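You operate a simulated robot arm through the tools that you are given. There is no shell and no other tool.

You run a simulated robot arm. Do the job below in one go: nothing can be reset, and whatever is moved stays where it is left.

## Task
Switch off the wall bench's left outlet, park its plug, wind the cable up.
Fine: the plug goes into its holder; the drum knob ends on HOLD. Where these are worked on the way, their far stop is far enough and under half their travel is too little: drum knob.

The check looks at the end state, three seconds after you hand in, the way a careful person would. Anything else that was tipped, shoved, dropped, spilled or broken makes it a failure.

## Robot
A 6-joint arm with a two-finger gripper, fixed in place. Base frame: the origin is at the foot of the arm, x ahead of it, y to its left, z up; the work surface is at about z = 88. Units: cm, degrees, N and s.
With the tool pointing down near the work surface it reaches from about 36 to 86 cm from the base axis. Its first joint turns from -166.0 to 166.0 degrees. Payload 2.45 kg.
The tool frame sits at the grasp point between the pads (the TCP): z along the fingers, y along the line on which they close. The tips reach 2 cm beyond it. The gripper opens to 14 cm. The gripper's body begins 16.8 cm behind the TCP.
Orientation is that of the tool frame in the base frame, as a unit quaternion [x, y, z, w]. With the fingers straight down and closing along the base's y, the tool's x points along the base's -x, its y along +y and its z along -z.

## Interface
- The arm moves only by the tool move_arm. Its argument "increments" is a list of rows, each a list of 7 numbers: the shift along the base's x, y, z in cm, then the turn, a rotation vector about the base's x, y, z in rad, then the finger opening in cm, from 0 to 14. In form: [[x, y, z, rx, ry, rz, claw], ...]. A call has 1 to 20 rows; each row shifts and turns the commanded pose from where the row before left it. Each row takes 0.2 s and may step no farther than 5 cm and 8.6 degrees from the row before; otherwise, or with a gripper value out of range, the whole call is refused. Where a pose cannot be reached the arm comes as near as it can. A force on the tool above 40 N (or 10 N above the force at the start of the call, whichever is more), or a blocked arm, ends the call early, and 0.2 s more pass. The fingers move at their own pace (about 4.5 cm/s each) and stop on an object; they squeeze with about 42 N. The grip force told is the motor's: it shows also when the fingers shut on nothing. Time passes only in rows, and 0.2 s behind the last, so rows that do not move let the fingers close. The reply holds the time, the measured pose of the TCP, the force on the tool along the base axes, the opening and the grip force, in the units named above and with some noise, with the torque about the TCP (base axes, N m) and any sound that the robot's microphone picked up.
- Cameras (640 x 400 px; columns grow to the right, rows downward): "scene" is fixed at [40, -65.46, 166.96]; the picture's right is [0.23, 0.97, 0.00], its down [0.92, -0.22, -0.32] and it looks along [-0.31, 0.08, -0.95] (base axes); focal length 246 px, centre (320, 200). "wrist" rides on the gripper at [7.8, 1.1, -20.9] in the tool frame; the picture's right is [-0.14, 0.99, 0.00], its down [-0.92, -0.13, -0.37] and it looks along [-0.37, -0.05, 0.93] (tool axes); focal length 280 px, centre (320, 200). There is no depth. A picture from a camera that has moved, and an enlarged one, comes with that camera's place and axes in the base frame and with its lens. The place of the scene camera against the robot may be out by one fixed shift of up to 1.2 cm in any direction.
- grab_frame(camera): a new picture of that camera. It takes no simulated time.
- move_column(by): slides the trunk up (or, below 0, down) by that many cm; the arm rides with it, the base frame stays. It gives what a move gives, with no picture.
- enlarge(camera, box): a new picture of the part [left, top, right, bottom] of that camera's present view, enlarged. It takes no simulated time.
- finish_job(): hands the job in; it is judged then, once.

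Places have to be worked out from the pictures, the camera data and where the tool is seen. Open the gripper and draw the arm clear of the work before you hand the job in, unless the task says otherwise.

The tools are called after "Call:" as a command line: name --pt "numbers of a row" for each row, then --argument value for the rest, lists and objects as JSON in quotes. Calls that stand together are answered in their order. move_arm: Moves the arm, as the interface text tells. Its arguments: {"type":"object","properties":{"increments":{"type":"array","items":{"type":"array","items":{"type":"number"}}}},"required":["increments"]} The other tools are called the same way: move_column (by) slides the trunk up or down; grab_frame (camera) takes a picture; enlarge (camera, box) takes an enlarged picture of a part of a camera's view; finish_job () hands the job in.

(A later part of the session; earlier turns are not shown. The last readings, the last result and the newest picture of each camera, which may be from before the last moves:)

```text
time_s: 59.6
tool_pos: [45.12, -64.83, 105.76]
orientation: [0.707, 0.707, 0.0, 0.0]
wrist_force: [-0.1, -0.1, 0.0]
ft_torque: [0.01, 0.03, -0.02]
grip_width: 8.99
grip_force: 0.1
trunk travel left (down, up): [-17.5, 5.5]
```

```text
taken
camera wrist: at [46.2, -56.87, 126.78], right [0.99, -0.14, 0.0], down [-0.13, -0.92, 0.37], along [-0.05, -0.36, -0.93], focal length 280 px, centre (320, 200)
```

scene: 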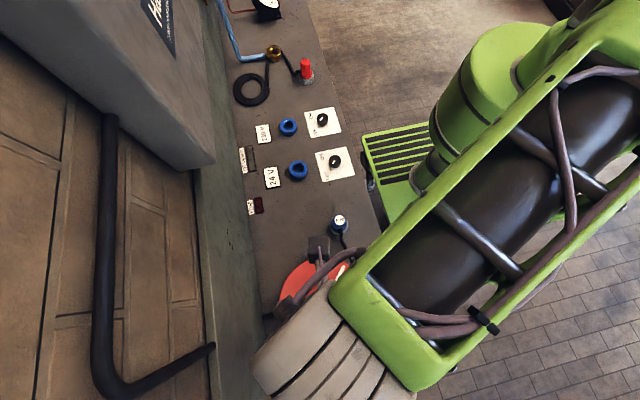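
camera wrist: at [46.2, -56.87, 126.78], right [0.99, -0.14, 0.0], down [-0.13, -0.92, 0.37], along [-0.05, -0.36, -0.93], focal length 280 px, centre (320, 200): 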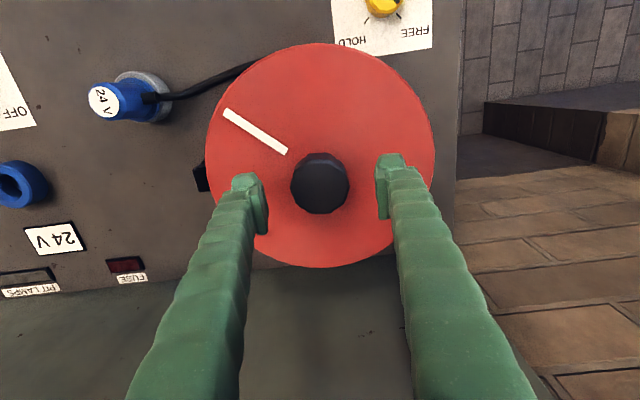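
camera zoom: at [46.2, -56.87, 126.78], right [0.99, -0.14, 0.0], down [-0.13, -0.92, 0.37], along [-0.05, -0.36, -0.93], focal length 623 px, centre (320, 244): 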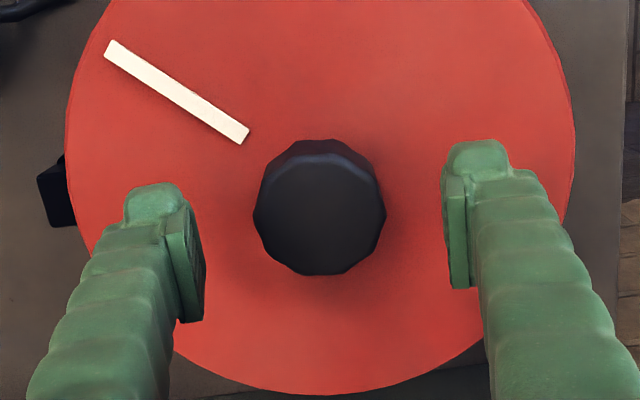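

The hub is centred within 0.1 cm; its top is z≈103.3 and the flange top z≈98.3. I shift -0.12 in y, lower to z≈101.4 (tips 1 cm above the flange) and grip the hub.

Call:
move_arm --pt "0 -0.12 -1.5 0 0 0 9" --pt "0 0 -1.5 0 0 0 9" --pt "0 0 -1.3 0 0 0 9" --pt "0 0 0 0 0 0 6.5" --pt "0 0 0 0 0 0 4.5" --pt "0 0 0 0 0 0 4.5" --pt "0 0 0 0 0 0 4.5" --pt "0 0 0 0 0 0 4.5"

Call:
enlarge --camera "wrist" --box '[220, 90, 420, 270]'

```text
time_s: 61.4
tool_pos: [45.05, -64.84, 101.62]
orientation: [0.706, 0.708, 0.0, 0.0]
wrist_force: [-1.0, -0.8, -0.9]
ft_torque: [-0.03, 0.0, 0.0]
grip_width: 5.21
grip_force: 45.0
trunk travel left (down, up): [-17.5, 5.5]
```

```text
2.22 times, centred on (320, 180) of wrist
camera zoom: at [46.15, -56.95, 122.52], right [0.99, -0.14, 0.0], down [-0.13, -0.92, 0.37], along [-0.05, -0.36, -0.93], focal length 623 px, centre (320, 244)
```

zoom: 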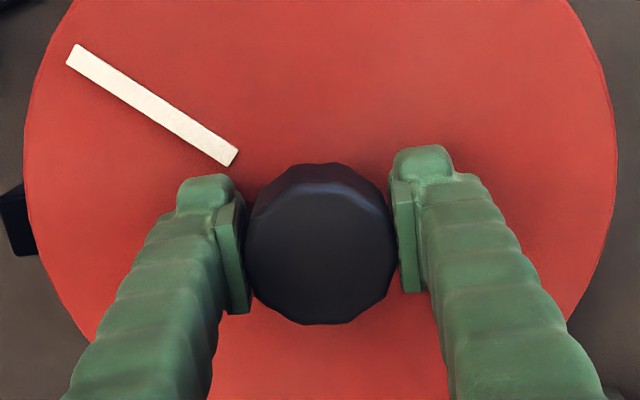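

Gripped cleanly at 5.21 cm with little side force. I turn the drum counter-clockwise about 45° as a trial, then check the cable.

Call:
grab_frame --camera "wrist"

Call:
move_arm --pt "0 0 0 0 0 0.13 4.5" --pt "0 0 0 0 0 0.13 4.5" --pt "0 0 0 0 0 0.13 4.5" --pt "0 0 0 0 0 0.13 4.5" --pt "0 0 0 0 0 0.13 4.5" --pt "0 0 0 0 0 0.13 4.5"

Call:
grab_frame --camera "wrist"

Call:
grab_frame --camera "scene"

```text
taken
camera wrist: at [46.15, -56.95, 122.52], right [0.99, -0.14, 0.0], down [-0.13, -0.92, 0.37], along [-0.05, -0.36, -0.93], focal length 280 px, centre (320, 200)
```

wrist: 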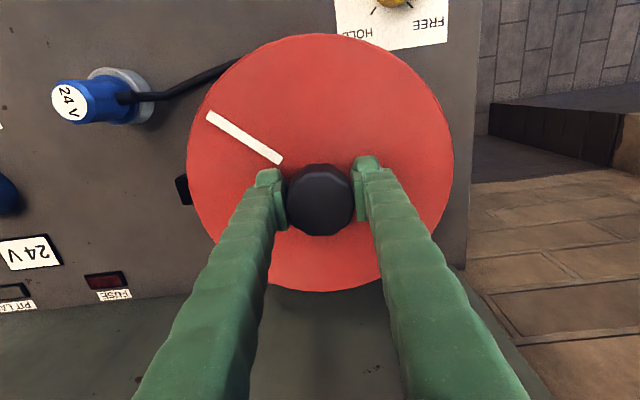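

```text
time_s: 62.8
tool_pos: [44.98, -64.86, 101.54]
orientation: [0.384, 0.923, 0.001, 0.0]
wrist_force: [-2.0, -0.8, 2.9]
ft_torque: [0.24, 0.21, -0.02]
grip_width: 5.2
grip_force: 45.1
trunk travel left (down, up): [-17.5, 5.5]
```

```text
taken
camera wrist: at [40.26, -58.47, 122.52], right [0.8, 0.6, 0.0], down [0.56, -0.74, 0.37], along [0.22, -0.29, -0.93], focal length 280 px, centre (320, 200)
```

wrist: 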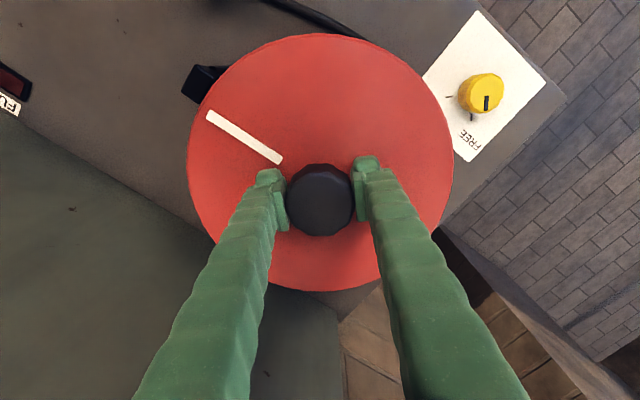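

```text
taken
```

scene: 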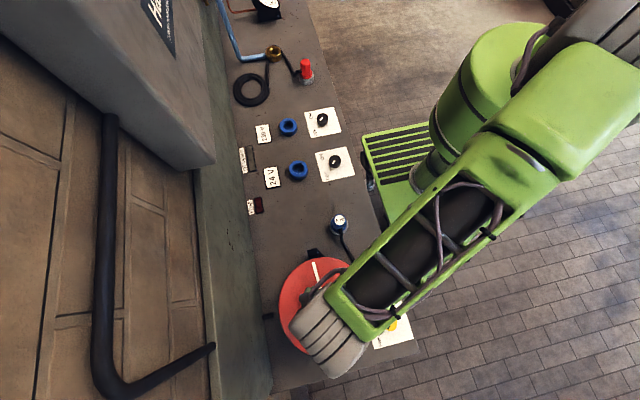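

The drum turns with the hub. I compare the cable around the fairlead and plug now.

Call:
enlarge --camera "scene" --box '[290, 200, 380, 290]'

Call:
enlarge --camera "wrist" --box '[160, 0, 420, 160]'

```text
4.44 times, centred on (335, 245) of scene
camera zoom: at [40.0, -65.46, 166.96], right [0.23, 0.97, 0.0], down [0.92, -0.22, -0.32], along [-0.31, 0.08, -0.95], focal length 1093 px, centre (253, 0)
```

zoom: 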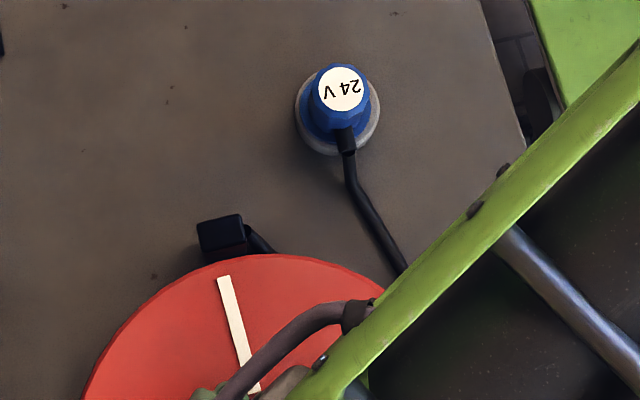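

```text
2.46 times, centred on (290, 80) of wrist
camera zoom: at [40.26, -58.47, 122.52], right [0.8, 0.6, 0.0], down [0.56, -0.74, 0.37], along [0.22, -0.29, -0.93], focal length 690 px, centre (394, 495)
```

zoom: 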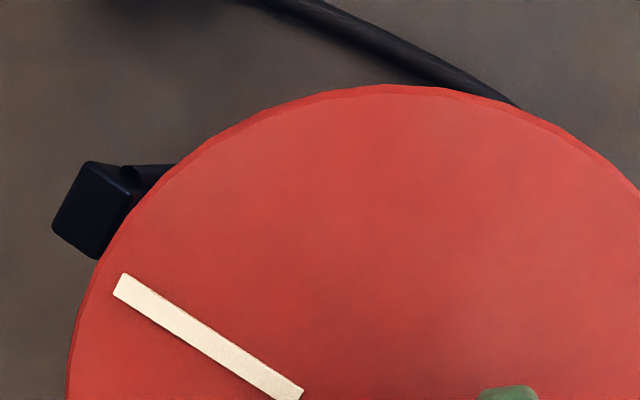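

Not conclusive yet. I continue the turn to about 180° in total, watching the force.

Call:
move_arm --pt "0 0 0 0 0 0.13 4.5" --pt "0 0 0 0 0 0.13 4.5" --pt "0 0 0 0 0 0.13 4.5" --pt "0 0 0 0 0 0.13 4.5" --pt "0 0 0 0 0 0.13 4.5" --pt "0 0 0 0 0 0.13 4.5"

Call:
grab_frame --camera "wrist"

Call:
grab_frame --camera "scene"

```text
time_s: 64.2
tool_pos: [44.97, -64.98, 101.54]
orientation: [0.003, 1.0, 0.001, 0.0]
wrist_force: [-7.6, -3.8, 6.4]
ft_torque: [0.1, -0.11, -0.03]
grip_width: 5.19
grip_force: 45.2
trunk travel left (down, up): [-17.5, 5.5]
```

```text
taken
camera wrist: at [37.18, -63.68, 122.52], right [0.14, 0.99, 0.0], down [0.92, -0.13, 0.37], along [0.37, -0.05, -0.93], focal length 280 px, centre (320, 200)
```

wrist: 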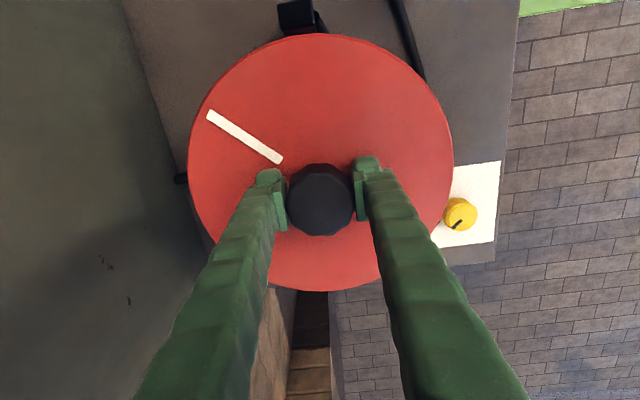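

```text
taken
```

scene: 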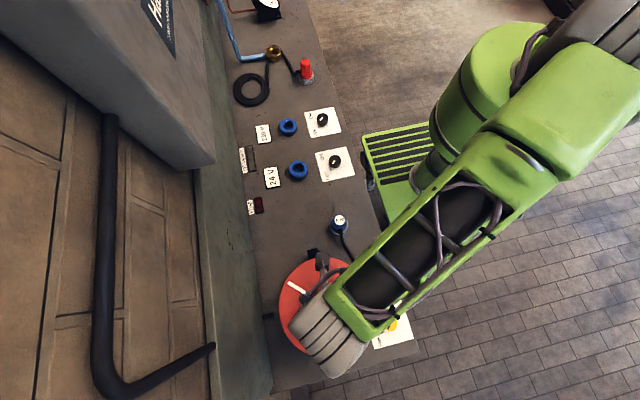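

I enlarge the cable section in this view to compare its path with the earlier one.

Call:
enlarge --camera "wrist" --box '[260, 0, 460, 130]'

Call:
enlarge --camera "scene" --box '[290, 200, 380, 290]'

```text
3.08 times, centred on (360, 65) of wrist
camera zoom: at [37.18, -63.68, 122.52], right [0.14, 0.99, 0.0], down [0.92, -0.13, 0.37], along [0.37, -0.05, -0.93], focal length 863 px, centre (197, 615)
```

zoom: 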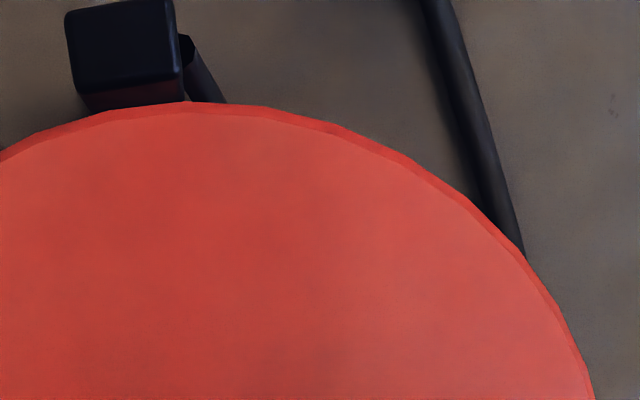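

```text
4.44 times, centred on (335, 245) of scene
camera zoom: at [40.0, -65.46, 166.96], right [0.23, 0.97, 0.0], down [0.92, -0.22, -0.32], along [-0.31, 0.08, -0.95], focal length 1093 px, centre (253, 0)
```

zoom: 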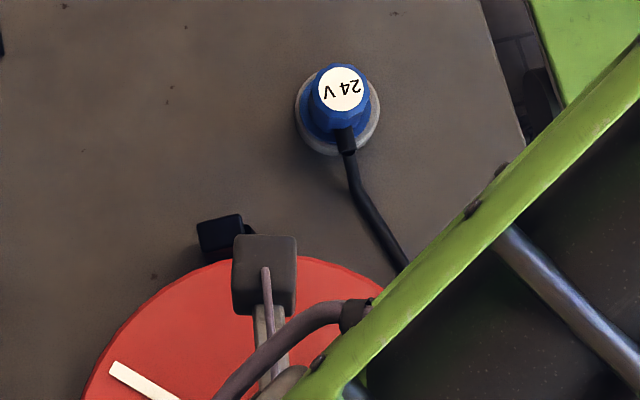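

I take a high-zoom scene picture of the cable near the plug to use as a reference, then turn another 45° and repeat.

Call:
enlarge --camera "scene" --box '[325, 225, 365, 265]'

Call:
move_arm --pt "-0.05 -0.05 0 0 0 0.13 4.5" --pt "0 0 0 0 0 0.13 4.5" --pt "0 0 0 0 0 0.13 4.5" --pt "0 0 0 0 0 0.13 4.5" --pt "0 0 0 0 0 0.13 4.5" --pt "0 0 0 0 0 0.13 4.5"

Call:
enlarge --camera "scene" --box '[325, 225, 365, 265]'

Call:
grab_frame --camera "wrist"

```text
10.00 times, centred on (345, 245) of scene
camera zoom: at [40.0, -65.46, 166.96], right [0.23, 0.97, 0.0], down [0.92, -0.22, -0.32], along [-0.31, 0.08, -0.95], focal length 2459 px, centre (70, -250)
```

zoom: 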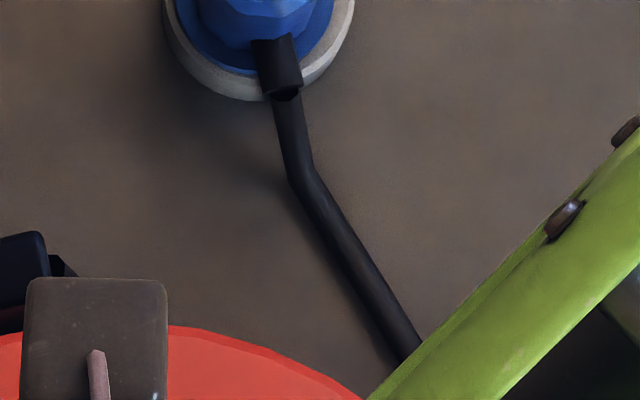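

```text
time_s: 65.6
tool_pos: [45.16, -65.07, 101.67]
orientation: [-0.377, 0.926, 0.0, 0.0]
wrist_force: [1.2, -2.8, 6.3]
ft_torque: [0.06, 0.06, -0.56]
grip_width: 5.11
grip_force: 45.2
trunk travel left (down, up): [-17.5, 5.5]
```

```text
10.00 times, centred on (345, 245) of scene
camera zoom: at [40.0, -65.46, 166.96], right [0.23, 0.97, 0.0], down [0.92, -0.22, -0.32], along [-0.31, 0.08, -0.95], focal length 2459 px, centre (70, -250)
```

zoom: 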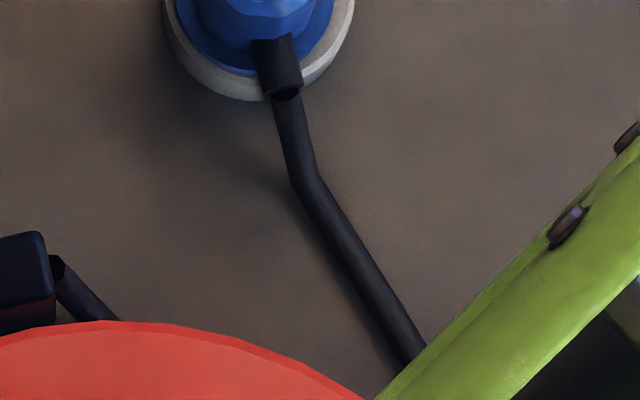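

```text
taken
camera wrist: at [38.71, -69.5, 122.56], right [-0.59, 0.8, 0.0], down [0.75, 0.55, 0.37], along [0.3, 0.22, -0.93], focal length 280 px, centre (320, 200)
```

wrist: 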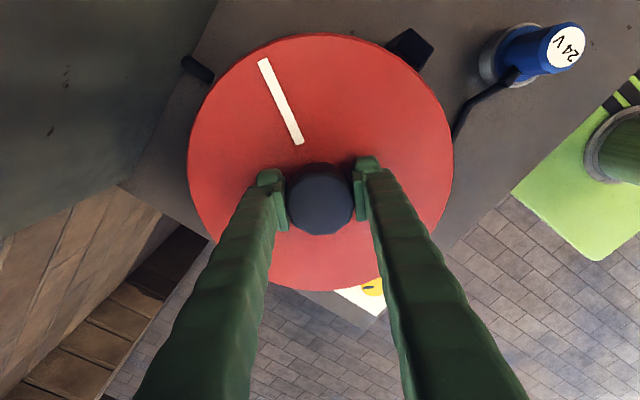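

The last part slipped on the hub with -0.56 N m: the drum hit a stop, while the cable slack grew slightly (bend moved outward). So counter-clockwise pays out; clockwise must be the winding direction. I reverse, turning clockwise by 90° and comparing.

Call:
move_arm --pt "0 0 0 0 0 -0.13 4.5" --pt "0 0 0 0 0 -0.13 4.5" --pt "0 0 0 0 0 -0.13 4.5" --pt "0 0 0 0 0 -0.13 4.5" --pt "0 0 0 0 0 -0.13 4.5" --pt "0 0 0 0 0 -0.13 4.5"

Call:
enlarge --camera "scene" --box '[325, 225, 365, 265]'

Call:
move_arm --pt "0 0 0 0 0 -0.13 4.5" --pt "0 0 0 0 0 -0.13 4.5" --pt "0 0 0 0 0 -0.13 4.5" --pt "0 0 0 0 0 -0.13 4.5" --pt "0 0 0 0 0 -0.13 4.5" --pt "0 0 0 0 0 -0.13 4.5"

Call:
enlarge --camera "scene" --box '[325, 225, 365, 265]'

Call:
grab_frame --camera "wrist"

```text
time_s: 67.0
tool_pos: [45.06, -65.01, 101.53]
orientation: [0.006, 1.0, 0.001, -0.001]
wrist_force: [2.2, -1.8, 6.9]
ft_torque: [-0.01, -0.08, 0.01]
grip_width: 5.1
grip_force: 45.3
trunk travel left (down, up): [-17.5, 5.5]
```

```text
10.00 times, centred on (345, 245) of scene
camera zoom: at [40.0, -65.46, 166.96], right [0.23, 0.97, 0.0], down [0.92, -0.22, -0.32], along [-0.31, 0.08, -0.95], focal length 2459 px, centre (70, -250)
```

zoom: 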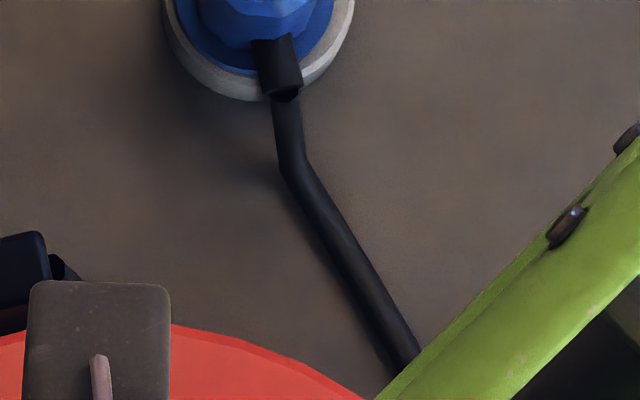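

```text
time_s: 68.4
tool_pos: [45.0, -64.98, 101.67]
orientation: [0.385, 0.923, -0.001, 0.001]
wrist_force: [5.2, -5.8, 12.6]
ft_torque: [0.49, 0.59, 0.01]
grip_width: 5.11
grip_force: 45.0
trunk travel left (down, up): [-17.5, 5.5]
```

```text
10.00 times, centred on (345, 245) of scene
camera zoom: at [40.0, -65.46, 166.96], right [0.23, 0.97, 0.0], down [0.92, -0.22, -0.32], along [-0.31, 0.08, -0.95], focal length 2459 px, centre (70, -250)
```

zoom: 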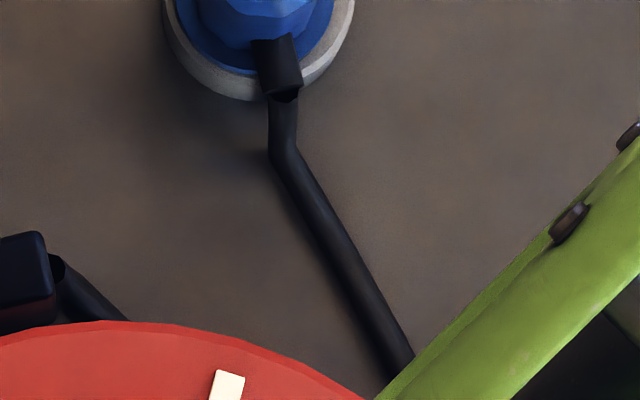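

```text
taken
camera wrist: at [40.33, -58.47, 122.53], right [0.8, 0.6, 0.0], down [0.56, -0.74, 0.37], along [0.22, -0.3, -0.93], focal length 280 px, centre (320, 200)
```

wrist: 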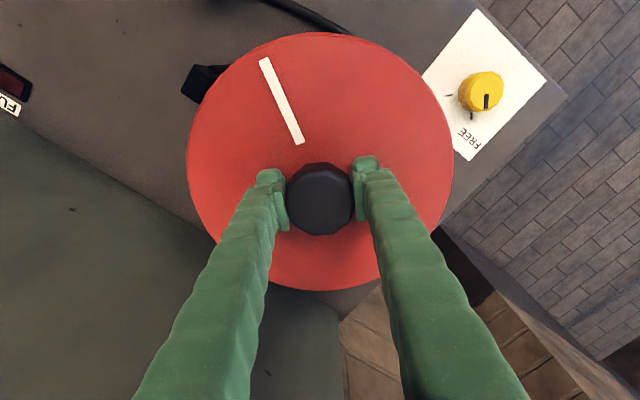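

The bend at the plug moves inward with clockwise turning, so clockwise winds the cable. I continue clockwise as far as the wrist allows.

Call:
move_arm --pt "0 0 0 0 0 -0.13 4.5" --pt "0 0 0 0 0 -0.13 4.5" --pt "0 0 0 0 0 -0.13 4.5" --pt "0 0 0 0 0 -0.13 4.5" --pt "0 0 0 0 0 -0.13 4.5" --pt "0 0 0 0 0 -0.13 4.5"

Call:
move_arm --pt "0 0 0 0 0 -0.13 4.5" --pt "0 0 0 0 0 -0.13 4.5" --pt "0 0 0 0 0 -0.13 4.5" --pt "0 0 0 0 0 -0.13 4.5" --pt "0 0 0 0 0 -0.13 4.5" --pt "0 0 0 0 0 -0.13 4.5"

Call:
grab_frame --camera "wrist"

Call:
grab_frame --camera "scene"

```text
time_s: 69.8
tool_pos: [45.0, -64.87, 101.5]
orientation: [0.707, 0.707, 0.0, -0.001]
wrist_force: [5.1, -7.5, 8.3]
ft_torque: [-0.36, 0.02, 0.03]
grip_width: 5.1
grip_force: 44.4
trunk travel left (down, up): [-17.5, 5.5]
```

```text
time_s: 71.2
tool_pos: [45.03, -65.02, 101.6]
orientation: [0.923, 0.385, 0.0, 0.0]
wrist_force: [0.6, -4.3, 9.1]
ft_torque: [0.01, 0.09, 0.04]
grip_width: 5.09
grip_force: 45.5
trunk travel left (down, up): [-17.5, 5.5]
```

```text
taken
camera wrist: at [51.36, -60.04, 122.54], right [0.61, -0.79, 0.0], down [-0.74, -0.56, 0.37], along [-0.29, -0.22, -0.93], focal length 280 px, centre (320, 200)
```

wrist: 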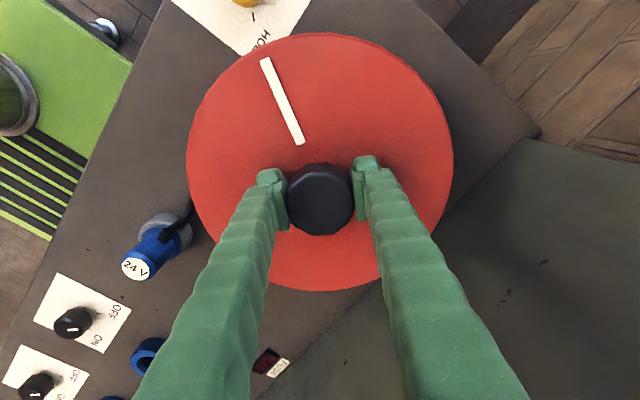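

```text
taken
```

scene: 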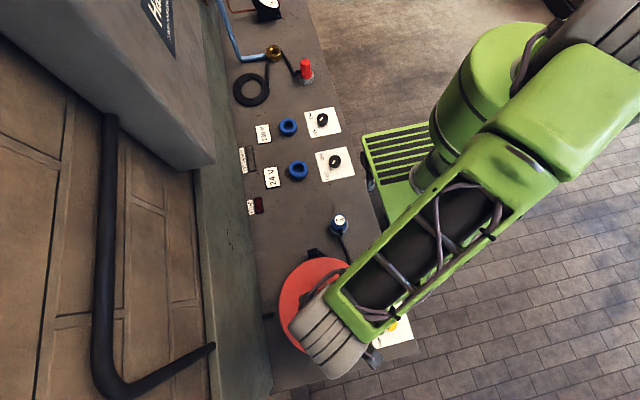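

The drum follows well at yaw -135°. I keep going clockwise.

Call:
move_arm --pt "0 0 0 0 0 -0.13 4.5" --pt "0 0 0 0 0 -0.13 4.5" --pt "0 0 0 0 0 -0.13 4.5" --pt "0 0 0 0 0 -0.13 4.5" --pt "0 0 0 0 0 -0.13 4.5" --pt "0 0 0 0 0 -0.13 4.5"

Call:
enlarge --camera "scene" --box '[325, 225, 365, 265]'

Call:
move_arm --pt "0 0 0 0 0 -0.13 4.5" --pt "0 0 0 0 0 -0.13 4.5" --pt "0 0 0 0 0 -0.13 4.5" --pt "0 0 0 0 0 -0.13 4.5" --pt "0 0 0 0 0 -0.13 4.5" --pt "0 0 0 0 0 -0.13 4.5"

Call:
enlarge --camera "scene" --box '[325, 225, 365, 265]'

Call:
grab_frame --camera "wrist"

```text
time_s: 72.6
tool_pos: [45.0, -64.99, 101.58]
orientation: [1.0, 0.006, 0.001, 0.0]
wrist_force: [3.2, -4.1, 9.0]
ft_torque: [0.09, 0.03, 0.01]
grip_width: 5.1
grip_force: 45.4
trunk travel left (down, up): [-17.5, 5.5]
```

```text
10.00 times, centred on (345, 245) of scene
camera zoom: at [40.0, -65.46, 166.96], right [0.23, 0.97, 0.0], down [0.92, -0.22, -0.32], along [-0.31, 0.08, -0.95], focal length 2459 px, centre (70, -250)
```

zoom: 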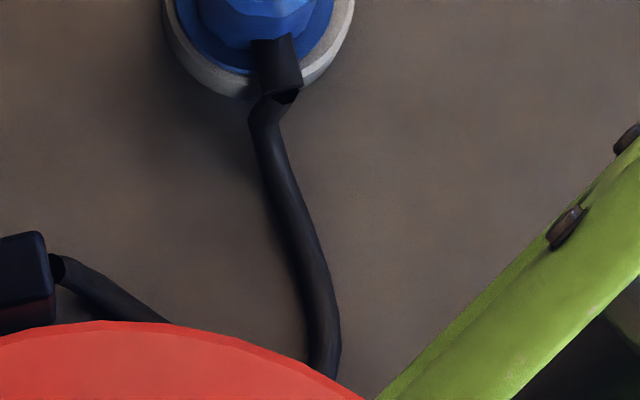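

```text
time_s: 74.0
tool_pos: [45.12, -64.99, 101.5]
orientation: [0.927, -0.375, 0.0, 0.0]
wrist_force: [2.1, -4.5, 10.2]
ft_torque: [-0.21, 0.0, 0.05]
grip_width: 5.1
grip_force: 44.9
trunk travel left (down, up): [-17.5, 5.5]
```

```text
10.00 times, centred on (345, 245) of scene
camera zoom: at [40.0, -65.46, 166.96], right [0.23, 0.97, 0.0], down [0.92, -0.22, -0.32], along [-0.31, 0.08, -0.95], focal length 2459 px, centre (70, -250)
```

zoom: 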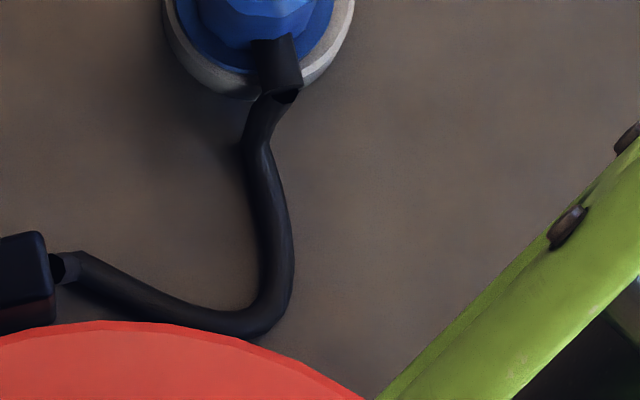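

```text
taken
camera wrist: at [49.93, -71.04, 122.54], right [-0.79, -0.62, 0.0], down [-0.57, 0.73, 0.37], along [-0.23, 0.29, -0.93], focal length 280 px, centre (320, 200)
```

wrist: 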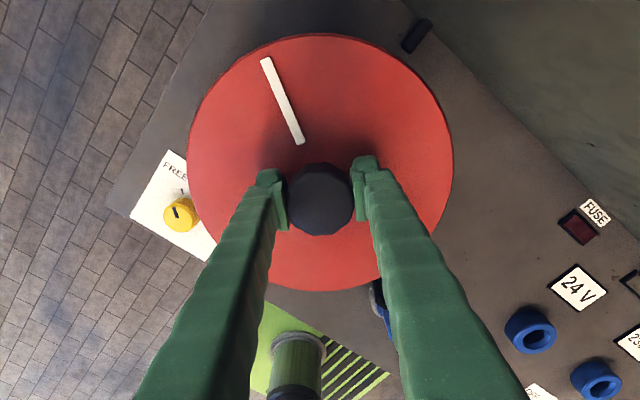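

The slack shrinks clearly. I continue clockwise in smaller portions and watch that the cable doesn't pull on the plug.

Call:
move_arm --pt "0 0 0 0 0 -0.13 4.5" --pt "0 0 0 0 0 -0.13 4.5" --pt "0 0 0 0 0 -0.13 4.5"

Call:
enlarge --camera "scene" --box '[310, 210, 360, 265]'

Call:
grab_frame --camera "wrist"

```text
time_s: 74.5
tool_pos: [45.01, -64.99, 101.6]
orientation: [0.892, -0.451, 0.008, -0.01]
wrist_force: [10.5, 3.9, 0.3]
ft_torque: [0.5, -0.6, 0.02]
grip_width: 5.12
grip_force: 44.9
out of reach, approached as far as the arm can: row 2
trunk travel left (down, up): [-17.5, 5.5]
stopped in row 2: the force on the tool passed its limit at 42 N (the readings are from after the stop); the commanded pose is now the measured one
```

```text
7.27 times, centred on (335, 238) of scene
camera zoom: at [40.0, -65.46, 166.96], right [0.23, 0.97, 0.0], down [0.92, -0.22, -0.32], along [-0.31, 0.08, -0.95], focal length 1788 px, centre (211, -73)
```

zoom: 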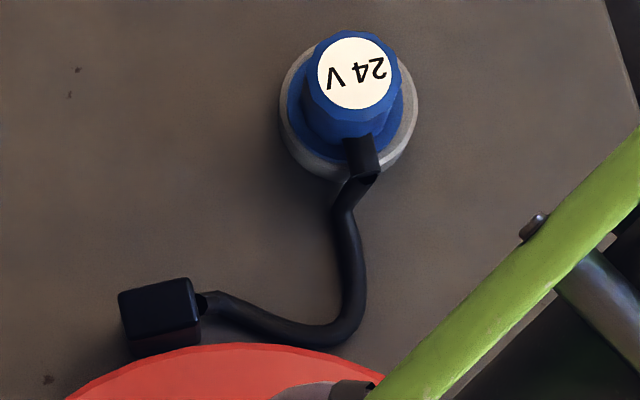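

```text
taken
camera wrist: at [48.37, -71.98, 122.49], right [-0.88, -0.48, -0.03], down [-0.45, 0.81, 0.37], along [-0.15, 0.33, -0.93], focal length 280 px, centre (320, 200)
```

wrist: 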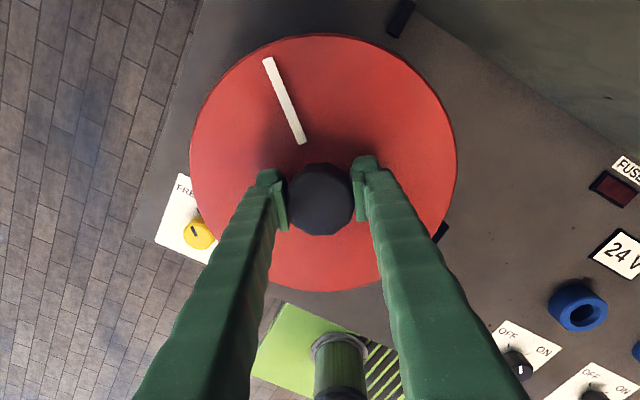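

The wrist limit is reached (yaw ≈ -234°) with the drum about 280° wound. I open, check that the drum stays, then rotate back around the hub to re-grip.

Call:
move_arm --pt "0 0 0 0 0 0 7" --pt "0 0 0 0 0 0 9" --pt "0 0 0 0 0 0 9" --pt "0 0 0 -0.0106 0.0233 0.1 9" --pt "0 0 0 0 0 0.1 9"

Call:
grab_frame --camera "wrist"

Call:
enlarge --camera "scene" --box '[310, 210, 360, 265]'

```text
time_s: 75.8
tool_pos: [44.81, -65.06, 101.6]
orientation: [0.933, -0.359, -0.001, 0.0]
wrist_force: [0.4, 0.3, 0.0]
ft_torque: [-0.02, 0.01, 0.0]
grip_width: 9.02
grip_force: 0.0
trunk travel left (down, up): [-17.5, 5.5]
```

```text
taken
camera wrist: at [49.99, -71.04, 122.54], right [-0.77, -0.64, 0.0], down [-0.6, 0.71, 0.37], along [-0.24, 0.28, -0.93], focal length 280 px, centre (320, 200)
```

wrist: 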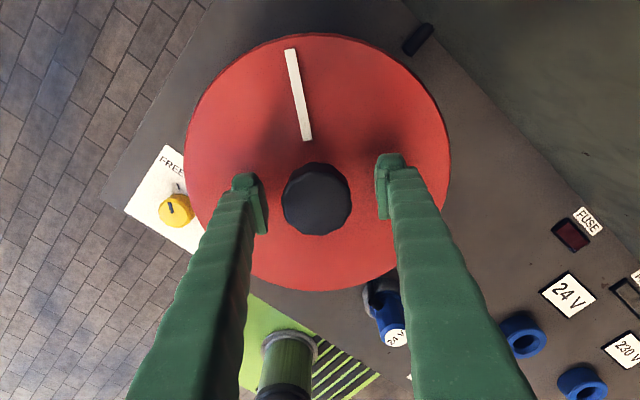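

```text
7.27 times, centred on (335, 238) of scene
camera zoom: at [40.0, -65.46, 166.96], right [0.23, 0.97, 0.0], down [0.92, -0.22, -0.32], along [-0.31, 0.08, -0.95], focal length 1788 px, centre (211, -73)
```

zoom: 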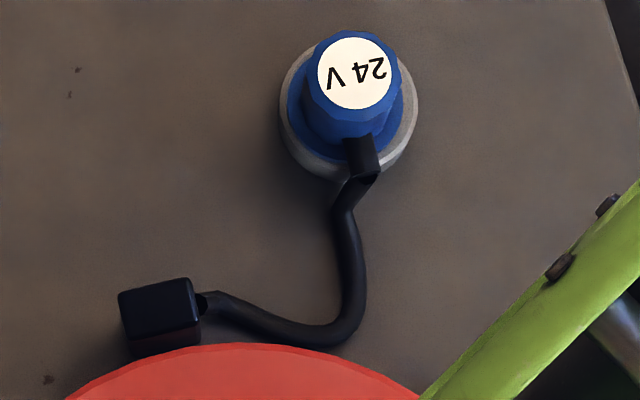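

The drum stays put when released. I recentre slightly and rotate the open gripper back around the hub to yaw 0.

Call:
move_arm --pt "0.12 0.1 0 0 0 0.143 9" --pt "0 0 0 0 0 0.143 9" --pt "0 0 0 0 0 0.143 9" --pt "0 0 0 0 0 0.143 9" --pt "0 0 0 0 0 0.143 9" --pt "0 0 0 0 0 0.143 9" --pt "0 0 0 0 0 0.143 9" --pt "0 0 0 0 0 0.143 9" --pt "0 0 0 0 0 0.143 9" --pt "0 0 0 0 0 0.143 9" --pt "0 0 0 0 0 0.143 9" --pt "0 0 0 0 0 0.143 9" --pt "0 0 0 0 0 0.143 9" --pt "0 0 0 0 0 0.143 9" --pt "0 0 0 0 0 0.143 9" --pt "0 0 0 0 0 0.143 9" --pt "0 0 0 0 0 0.143 9" --pt "0 0 0 0 0 0.143 9" --pt "0 0 0 0 0 0.143 9" --pt "0 0 0 0 0 0.143 9"

Call:
move_arm --pt "0 0 0 0 0 0.143 9" --pt "0 0 0 0 0 0.143 9" --pt "0 0 0 0 0 0.143 9" --pt "0 0 0 0 0 0.143 9" --pt "0 0 0 0 0 0.143 9" --pt "0 0 0 0 0 0.143 9" --pt "0 0 0 0 0 0.143 9"

Call:
grab_frame --camera "wrist"

```text
time_s: 80.0
tool_pos: [44.91, -64.88, 101.51]
orientation: [0.486, 0.874, -0.001, 0.001]
wrist_force: [0.2, -0.5, 0.3]
ft_torque: [0.0, -0.01, 0.01]
grip_width: 8.99
grip_force: 0.0
trunk travel left (down, up): [-17.5, 5.5]
```

```text
time_s: 81.5
tool_pos: [44.98, -64.94, 101.58]
orientation: [0.008, 1.0, 0.001, 0.0]
wrist_force: [1.3, 0.1, 0.1]
ft_torque: [0.0, 0.01, 0.0]
grip_width: 9.0
grip_force: 0.0
trunk travel left (down, up): [-17.5, 5.5]
```

```text
taken
camera wrist: at [37.2, -63.64, 122.55], right [0.15, 0.99, 0.0], down [0.92, -0.14, 0.37], along [0.36, -0.06, -0.93], focal length 280 px, centre (320, 200)
```

wrist: 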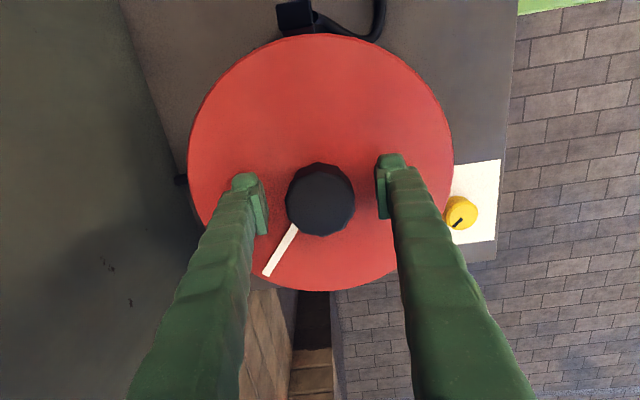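

Centred around the hub again. I close and continue clockwise, 45° at a time with cable checks.

Call:
move_arm --pt "0 0 0 0 0 0 6.5" --pt "0 0 0 0 0 0 4.5" --pt "0 0 0 0 0 0 4.5" --pt "0 0 0 0 0 0 4.5" --pt "0 0 0 0 0 0 4.5"

Call:
move_arm --pt "0 0 0 0 0 -0.13 4.5" --pt "0 0 0 0 0 -0.13 4.5" --pt "0 0 0 0 0 -0.13 4.5" --pt "0 0 0 0 0 -0.13 4.5"

Call:
enlarge --camera "scene" --box '[310, 210, 360, 265]'

Call:
grab_frame --camera "wrist"

```text
time_s: 82.8
tool_pos: [44.89, -64.86, 101.71]
orientation: [0.009, 1.0, 0.001, 0.001]
wrist_force: [0.2, 1.3, 0.9]
ft_torque: [0.04, 0.04, 0.04]
grip_width: 5.09
grip_force: 45.2
trunk travel left (down, up): [-17.5, 5.5]
```

```text
time_s: 83.8
tool_pos: [44.98, -64.98, 101.6]
orientation: [0.266, 0.964, 0.0, -0.001]
wrist_force: [3.7, 3.1, -0.8]
ft_torque: [-0.1, -0.16, 0.04]
grip_width: 5.07
grip_force: 45.6
trunk travel left (down, up): [-17.5, 5.5]
```

```text
7.27 times, centred on (335, 238) of scene
camera zoom: at [40.0, -65.46, 166.96], right [0.23, 0.97, 0.0], down [0.92, -0.22, -0.32], along [-0.31, 0.08, -0.95], focal length 1788 px, centre (211, -73)
```

zoom: 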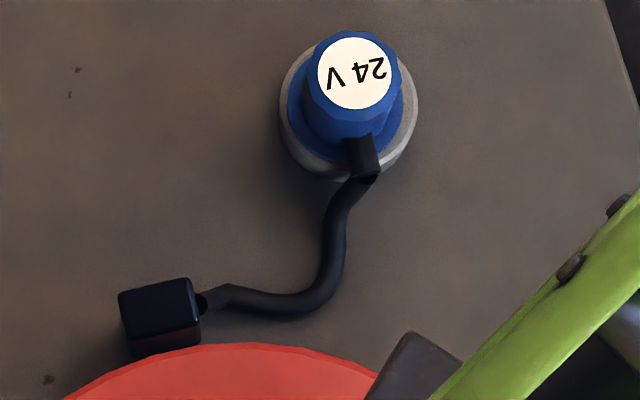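

```text
taken
camera wrist: at [38.85, -59.85, 122.55], right [0.63, 0.78, 0.0], down [0.72, -0.58, 0.37], along [0.29, -0.23, -0.93], focal length 280 px, centre (320, 200)
```

wrist: 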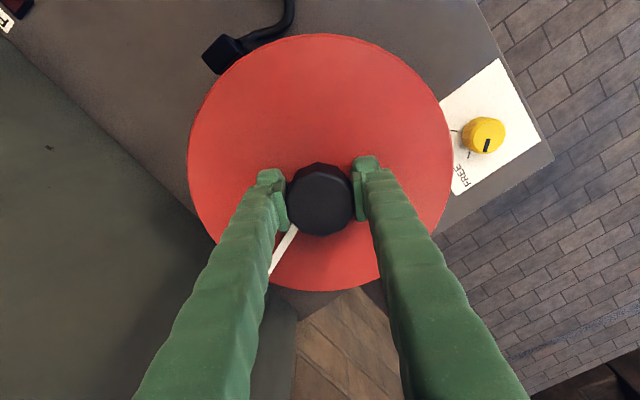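

Slack keeps shrinking with no strain on the plug. I continue in 22° portions, watching the z-torque.

Call:
move_arm --pt "0 0 0 0 0 -0.13 4.5" --pt "0 0 0 0 0 -0.13 4.5" --pt "0 0 0 0 0 -0.13 4.5"

Call:
enlarge --camera "scene" --box '[310, 210, 360, 265]'

Call:
move_arm --pt "0 0 0 0 0 -0.13 4.5" --pt "0 0 0 0 0 -0.13 4.5"

Call:
enlarge --camera "scene" --box '[310, 210, 360, 265]'

```text
time_s: 84.5
tool_pos: [45.02, -64.89, 101.54]
orientation: [0.448, 0.894, 0.0, 0.0]
wrist_force: [3.6, 7.0, -1.9]
ft_torque: [-0.19, 0.25, 1.54]
grip_width: 5.08
grip_force: 45.1
trunk travel left (down, up): [-17.5, 5.5]
```

```text
7.27 times, centred on (335, 238) of scene
camera zoom: at [40.0, -65.46, 166.96], right [0.23, 0.97, 0.0], down [0.92, -0.22, -0.32], along [-0.31, 0.08, -0.95], focal length 1788 px, centre (211, -73)
```

zoom: 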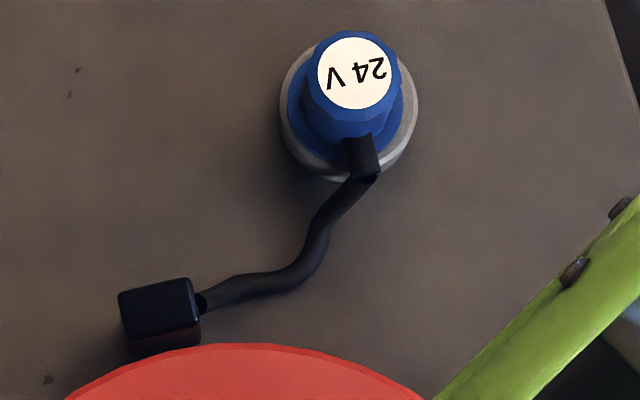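

```text
time_s: 85.2
tool_pos: [45.0, -64.97, 101.71]
orientation: [0.56, 0.828, -0.001, 0.0]
wrist_force: [6.7, 6.1, 4.4]
ft_torque: [-0.05, 0.14, 0.97]
grip_width: 5.18
grip_force: 45.1
trunk travel left (down, up): [-17.5, 5.5]
```

```text
7.27 times, centred on (335, 238) of scene
camera zoom: at [40.0, -65.46, 166.96], right [0.23, 0.97, 0.0], down [0.92, -0.22, -0.32], along [-0.31, 0.08, -0.95], focal length 1788 px, centre (211, -73)
```

zoom: 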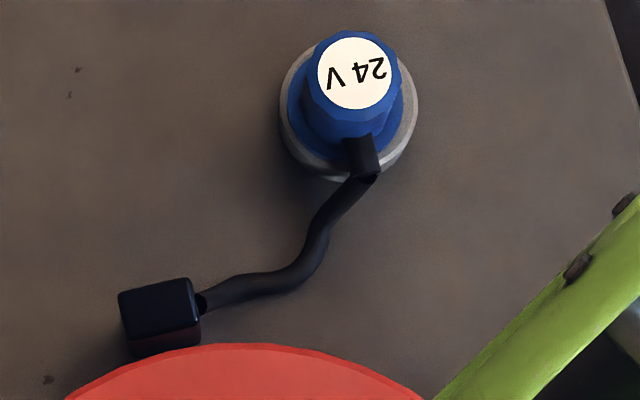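

The torque rose to 1.5 N m and the cable no longer shortens: the drum is at its wound stop with the plug undisturbed. I release the hub and lift, checking that the drum stays.

Call:
move_arm --pt "0 0 0 0 0 0.05 4.5" --pt "0 0 0 0 0 0 7" --pt "0 0 0 0 0 0 9" --pt "0 0 0 0 0 0 9" --pt "0 0 3 0 0 0 9" --pt "0 0 4 0 0 0 9" --pt "0 0 4 0 0 0 9" --pt "0 0 3 0 0 0 9"

Call:
grab_frame --camera "wrist"

Call:
enlarge --camera "scene" --box '[290, 200, 380, 290]'

```text
time_s: 87.0
tool_pos: [45.06, -64.94, 115.54]
orientation: [0.539, 0.842, 0.0, 0.0]
wrist_force: [-0.5, 0.5, 0.4]
ft_torque: [0.01, -0.01, 0.0]
grip_width: 9.0
grip_force: 0.1
trunk travel left (down, up): [-17.5, 5.5]
```

```text
taken
camera wrist: at [42.86, -57.27, 136.48], right [0.96, 0.29, 0.0], down [0.27, -0.89, 0.37], along [0.11, -0.35, -0.93], focal length 280 px, centre (320, 200)
```

wrist: 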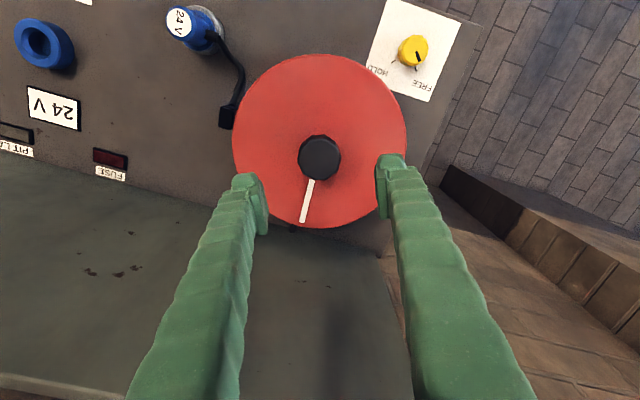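

```text
4.44 times, centred on (335, 245) of scene
camera zoom: at [40.0, -65.46, 166.96], right [0.23, 0.97, 0.0], down [0.92, -0.22, -0.32], along [-0.31, 0.08, -0.95], focal length 1093 px, centre (253, 0)
```

zoom: 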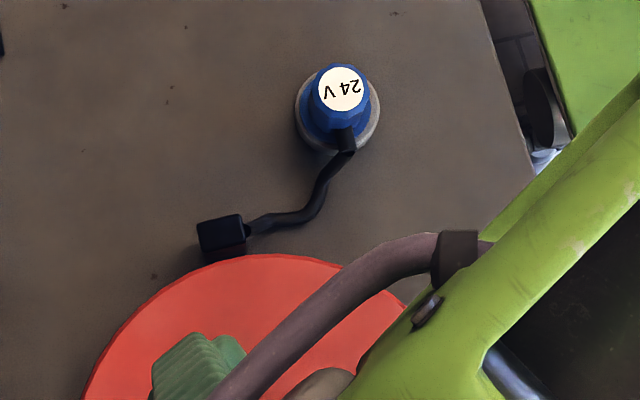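

The drum holds its position. I go back over the yellow knob with +45° yaw, ready to turn clockwise to HOLD.

Call:
move_arm --pt "0.66 1.17 0 0 0 0.137 7" --pt "0.66 1.17 0 0 0 0.137 7" --pt "0.66 1.17 0 0 0 0.137 7" --pt "0.66 1.17 0 0 0 0.137 7" --pt "0.66 1.17 0 0 0 0.137 7" --pt "0.66 1.17 0 0 0 0.137 7" --pt "0.66 1.17 0 0 0 0.137 7" --pt "0.66 1.17 -1 0 0 0.137 7" --pt "0.66 1.17 -1 0 0 0.137 7" --pt "0.66 1.17 -1 0 0 0.137 7" --pt "0.66 1.17 -1 0 0 0.137 7" --pt "0.66 1.17 -1 0 0 0.137 7" --pt "0.66 1.17 -1 0 0 0.137 7" --pt "0.66 1.17 -1 0 0 0.137 7"

Call:
enlarge --camera "wrist" --box '[230, 70, 410, 230]'

Call:
grab_frame --camera "scene"

```text
time_s: 90.0
tool_pos: [54.33, -48.73, 108.6]
orientation: [-0.381, 0.925, 0.0, 0.0]
wrist_force: [-0.7, 0.5, 0.1]
ft_torque: [-0.01, 0.04, -0.01]
grip_width: 7.01
grip_force: 0.0
trunk travel left (down, up): [-17.5, 5.5]
```

```text
2.50 times, centred on (320, 150) of wrist
camera zoom: at [48.03, -53.27, 129.49], right [-0.6, 0.8, 0.0], down [0.74, 0.56, 0.37], along [0.29, 0.22, -0.93], focal length 701 px, centre (320, 325)
```

zoom: 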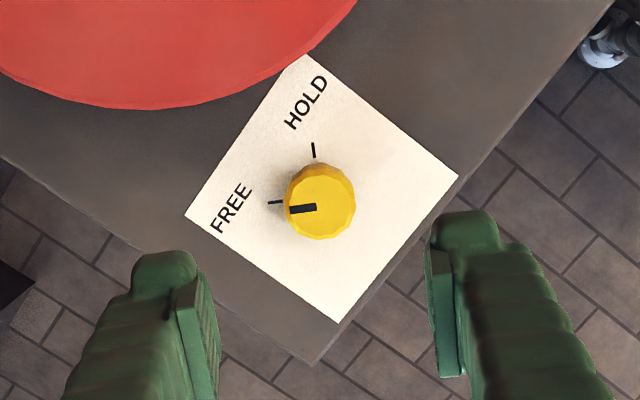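

```text
taken
```

scene: 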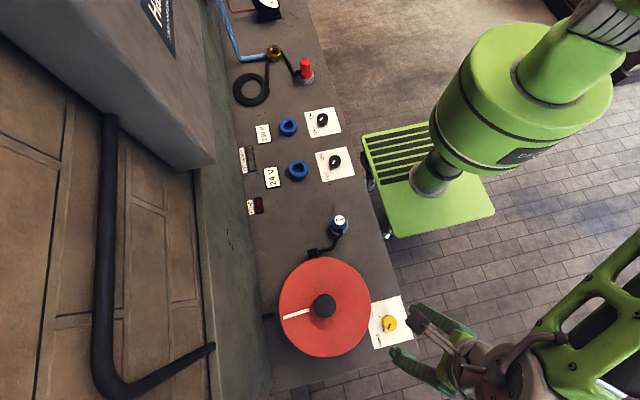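

The knob is exactly under the TCP. I descend to z≈91 and grip it.

Call:
move_arm --pt "0 0 -4 0 0 0 7" --pt "0 0 -4 0 0 0 7" --pt "0 0 -4 0 0 0 7" --pt "0 0 -3 0 0 0 7" --pt "0 0 -1.5 0 0 0 7" --pt "0 0 -1.1 0 0 0 7" --pt "0 0 0 0 0 0 5" --pt "0 0 0 0 0 0 3.3" --pt "0 0 0 0 0 0 3.3" --pt "0 0 0 0 0 0 3.3" --pt "0 0 0 0 0 0 3.3"

Call:
grab_frame --camera "wrist"

```text
time_s: 92.3
tool_pos: [54.22, -48.75, 91.13]
orientation: [-0.38, 0.925, 0.0, 0.001]
wrist_force: [9.0, -9.3, -0.5]
ft_torque: [-0.11, -0.16, -0.02]
grip_width: 3.86
grip_force: 45.3
trunk travel left (down, up): [-17.5, 5.5]
```

```text
taken
camera wrist: at [47.94, -53.3, 112.0], right [-0.6, 0.8, 0.0], down [0.74, 0.56, 0.37], along [0.3, 0.22, -0.93], focal length 280 px, centre (320, 200)
```

wrist: 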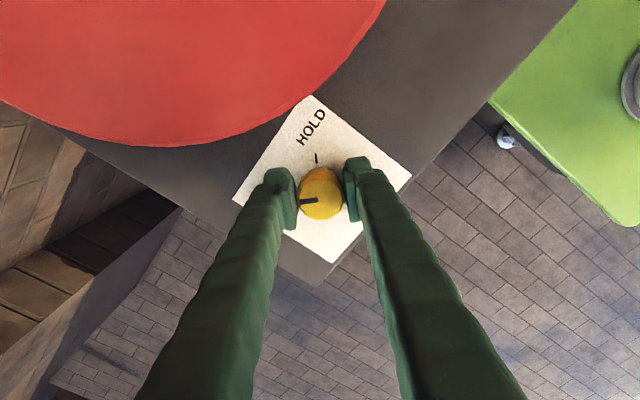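

Gripped at 3.86 cm. I ease (+0.08, -0.08) and turn clockwise.

Call:
move_arm --pt "0.08 -0.08 0 0 0 -0.13 3.3" --pt "0 0 0 0 0 -0.13 3.3" --pt "0 0 0 0 0 -0.13 3.3" --pt "0 0 0 0 0 -0.13 3.3" --pt "0 0 0 0 0 -0.13 3.3" --pt "0 0 0 0 0 -0.13 3.3"

Call:
move_arm --pt "0 0 0 0 0 -0.13 3.3" --pt "0 0 0 0 0 -0.13 3.3" --pt "0 0 0 0 0 -0.13 3.3" --pt "0 0 0 0 0 -0.13 3.3" --pt "0 0 0 0 0 -0.13 3.3"

Call:
enlarge --camera "wrist" --box '[220, 90, 420, 250]'

```text
time_s: 93.8
tool_pos: [54.15, -48.41, 91.11]
orientation: [0.001, 1.0, 0.001, 0.0]
wrist_force: [-3.8, 12.0, 19.8]
ft_torque: [0.24, 0.21, 0.07]
grip_width: 3.86
grip_force: 44.7
trunk travel left (down, up): [-17.5, 5.5]
```

```text
time_s: 95.0
tool_pos: [54.23, -48.21, 91.11]
orientation: [0.32, 0.947, 0.001, -0.001]
wrist_force: [2.7, 35.5, 13.1]
ft_torque: [0.38, -0.26, 0.11]
grip_width: 3.88
grip_force: 45.0
trunk travel left (down, up): [-17.5, 5.5]
```

```text
2.50 times, centred on (320, 170) of wrist
camera zoom: at [48.73, -42.53, 112.0], right [0.71, 0.7, 0.0], down [0.65, -0.66, 0.37], along [0.26, -0.26, -0.93], focal length 701 px, centre (320, 275)
```

zoom: 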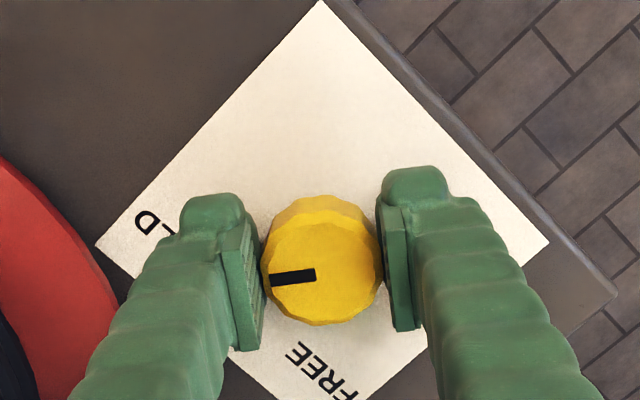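

Side force of 35 N in y; I move +0.2 in y to relieve it, then finish the turn to the HOLD stop.

Call:
move_arm --pt "0 0.15 0 0 0 0 3.3" --pt "0 0.1 0 0 0 -0.06 3.3"

Call:
move_arm --pt "0 0 0 0 0 -0.06 3.3" --pt "0 0 0 0 0 -0.05 3.3"

Call:
enlarge --camera "wrist" --box '[220, 90, 420, 250]'

```text
time_s: 95.5
tool_pos: [54.19, -48.32, 91.06]
orientation: [0.349, 0.937, 0.001, 0.0]
wrist_force: [4.2, 27.9, 8.6]
ft_torque: [0.55, 0.21, 0.08]
grip_width: 3.86
grip_force: 45.2
trunk travel left (down, up): [-17.5, 5.5]
```

```text
time_s: 96.2
tool_pos: [54.4, -48.24, 90.99]
orientation: [0.398, 0.917, 0.0, 0.001]
wrist_force: [6.1, 24.8, 5.7]
ft_torque: [0.3, 0.04, 0.64]
grip_width: 3.87
grip_force: 45.0
trunk travel left (down, up): [-17.5, 5.5]
```

```text
2.50 times, centred on (320, 170) of wrist
camera zoom: at [49.8, -41.61, 111.96], right [0.82, 0.57, 0.0], down [0.53, -0.76, 0.37], along [0.21, -0.3, -0.93], focal length 701 px, centre (320, 275)
```

zoom: 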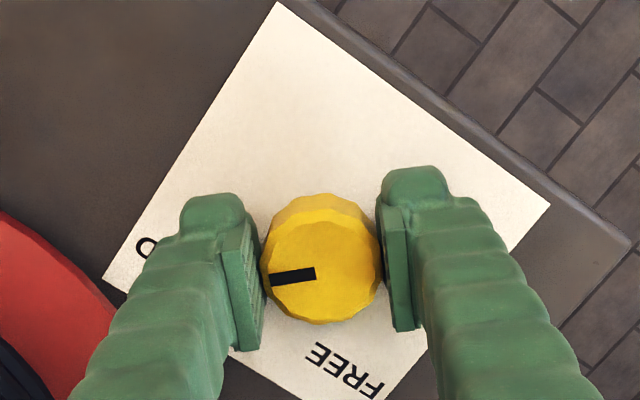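

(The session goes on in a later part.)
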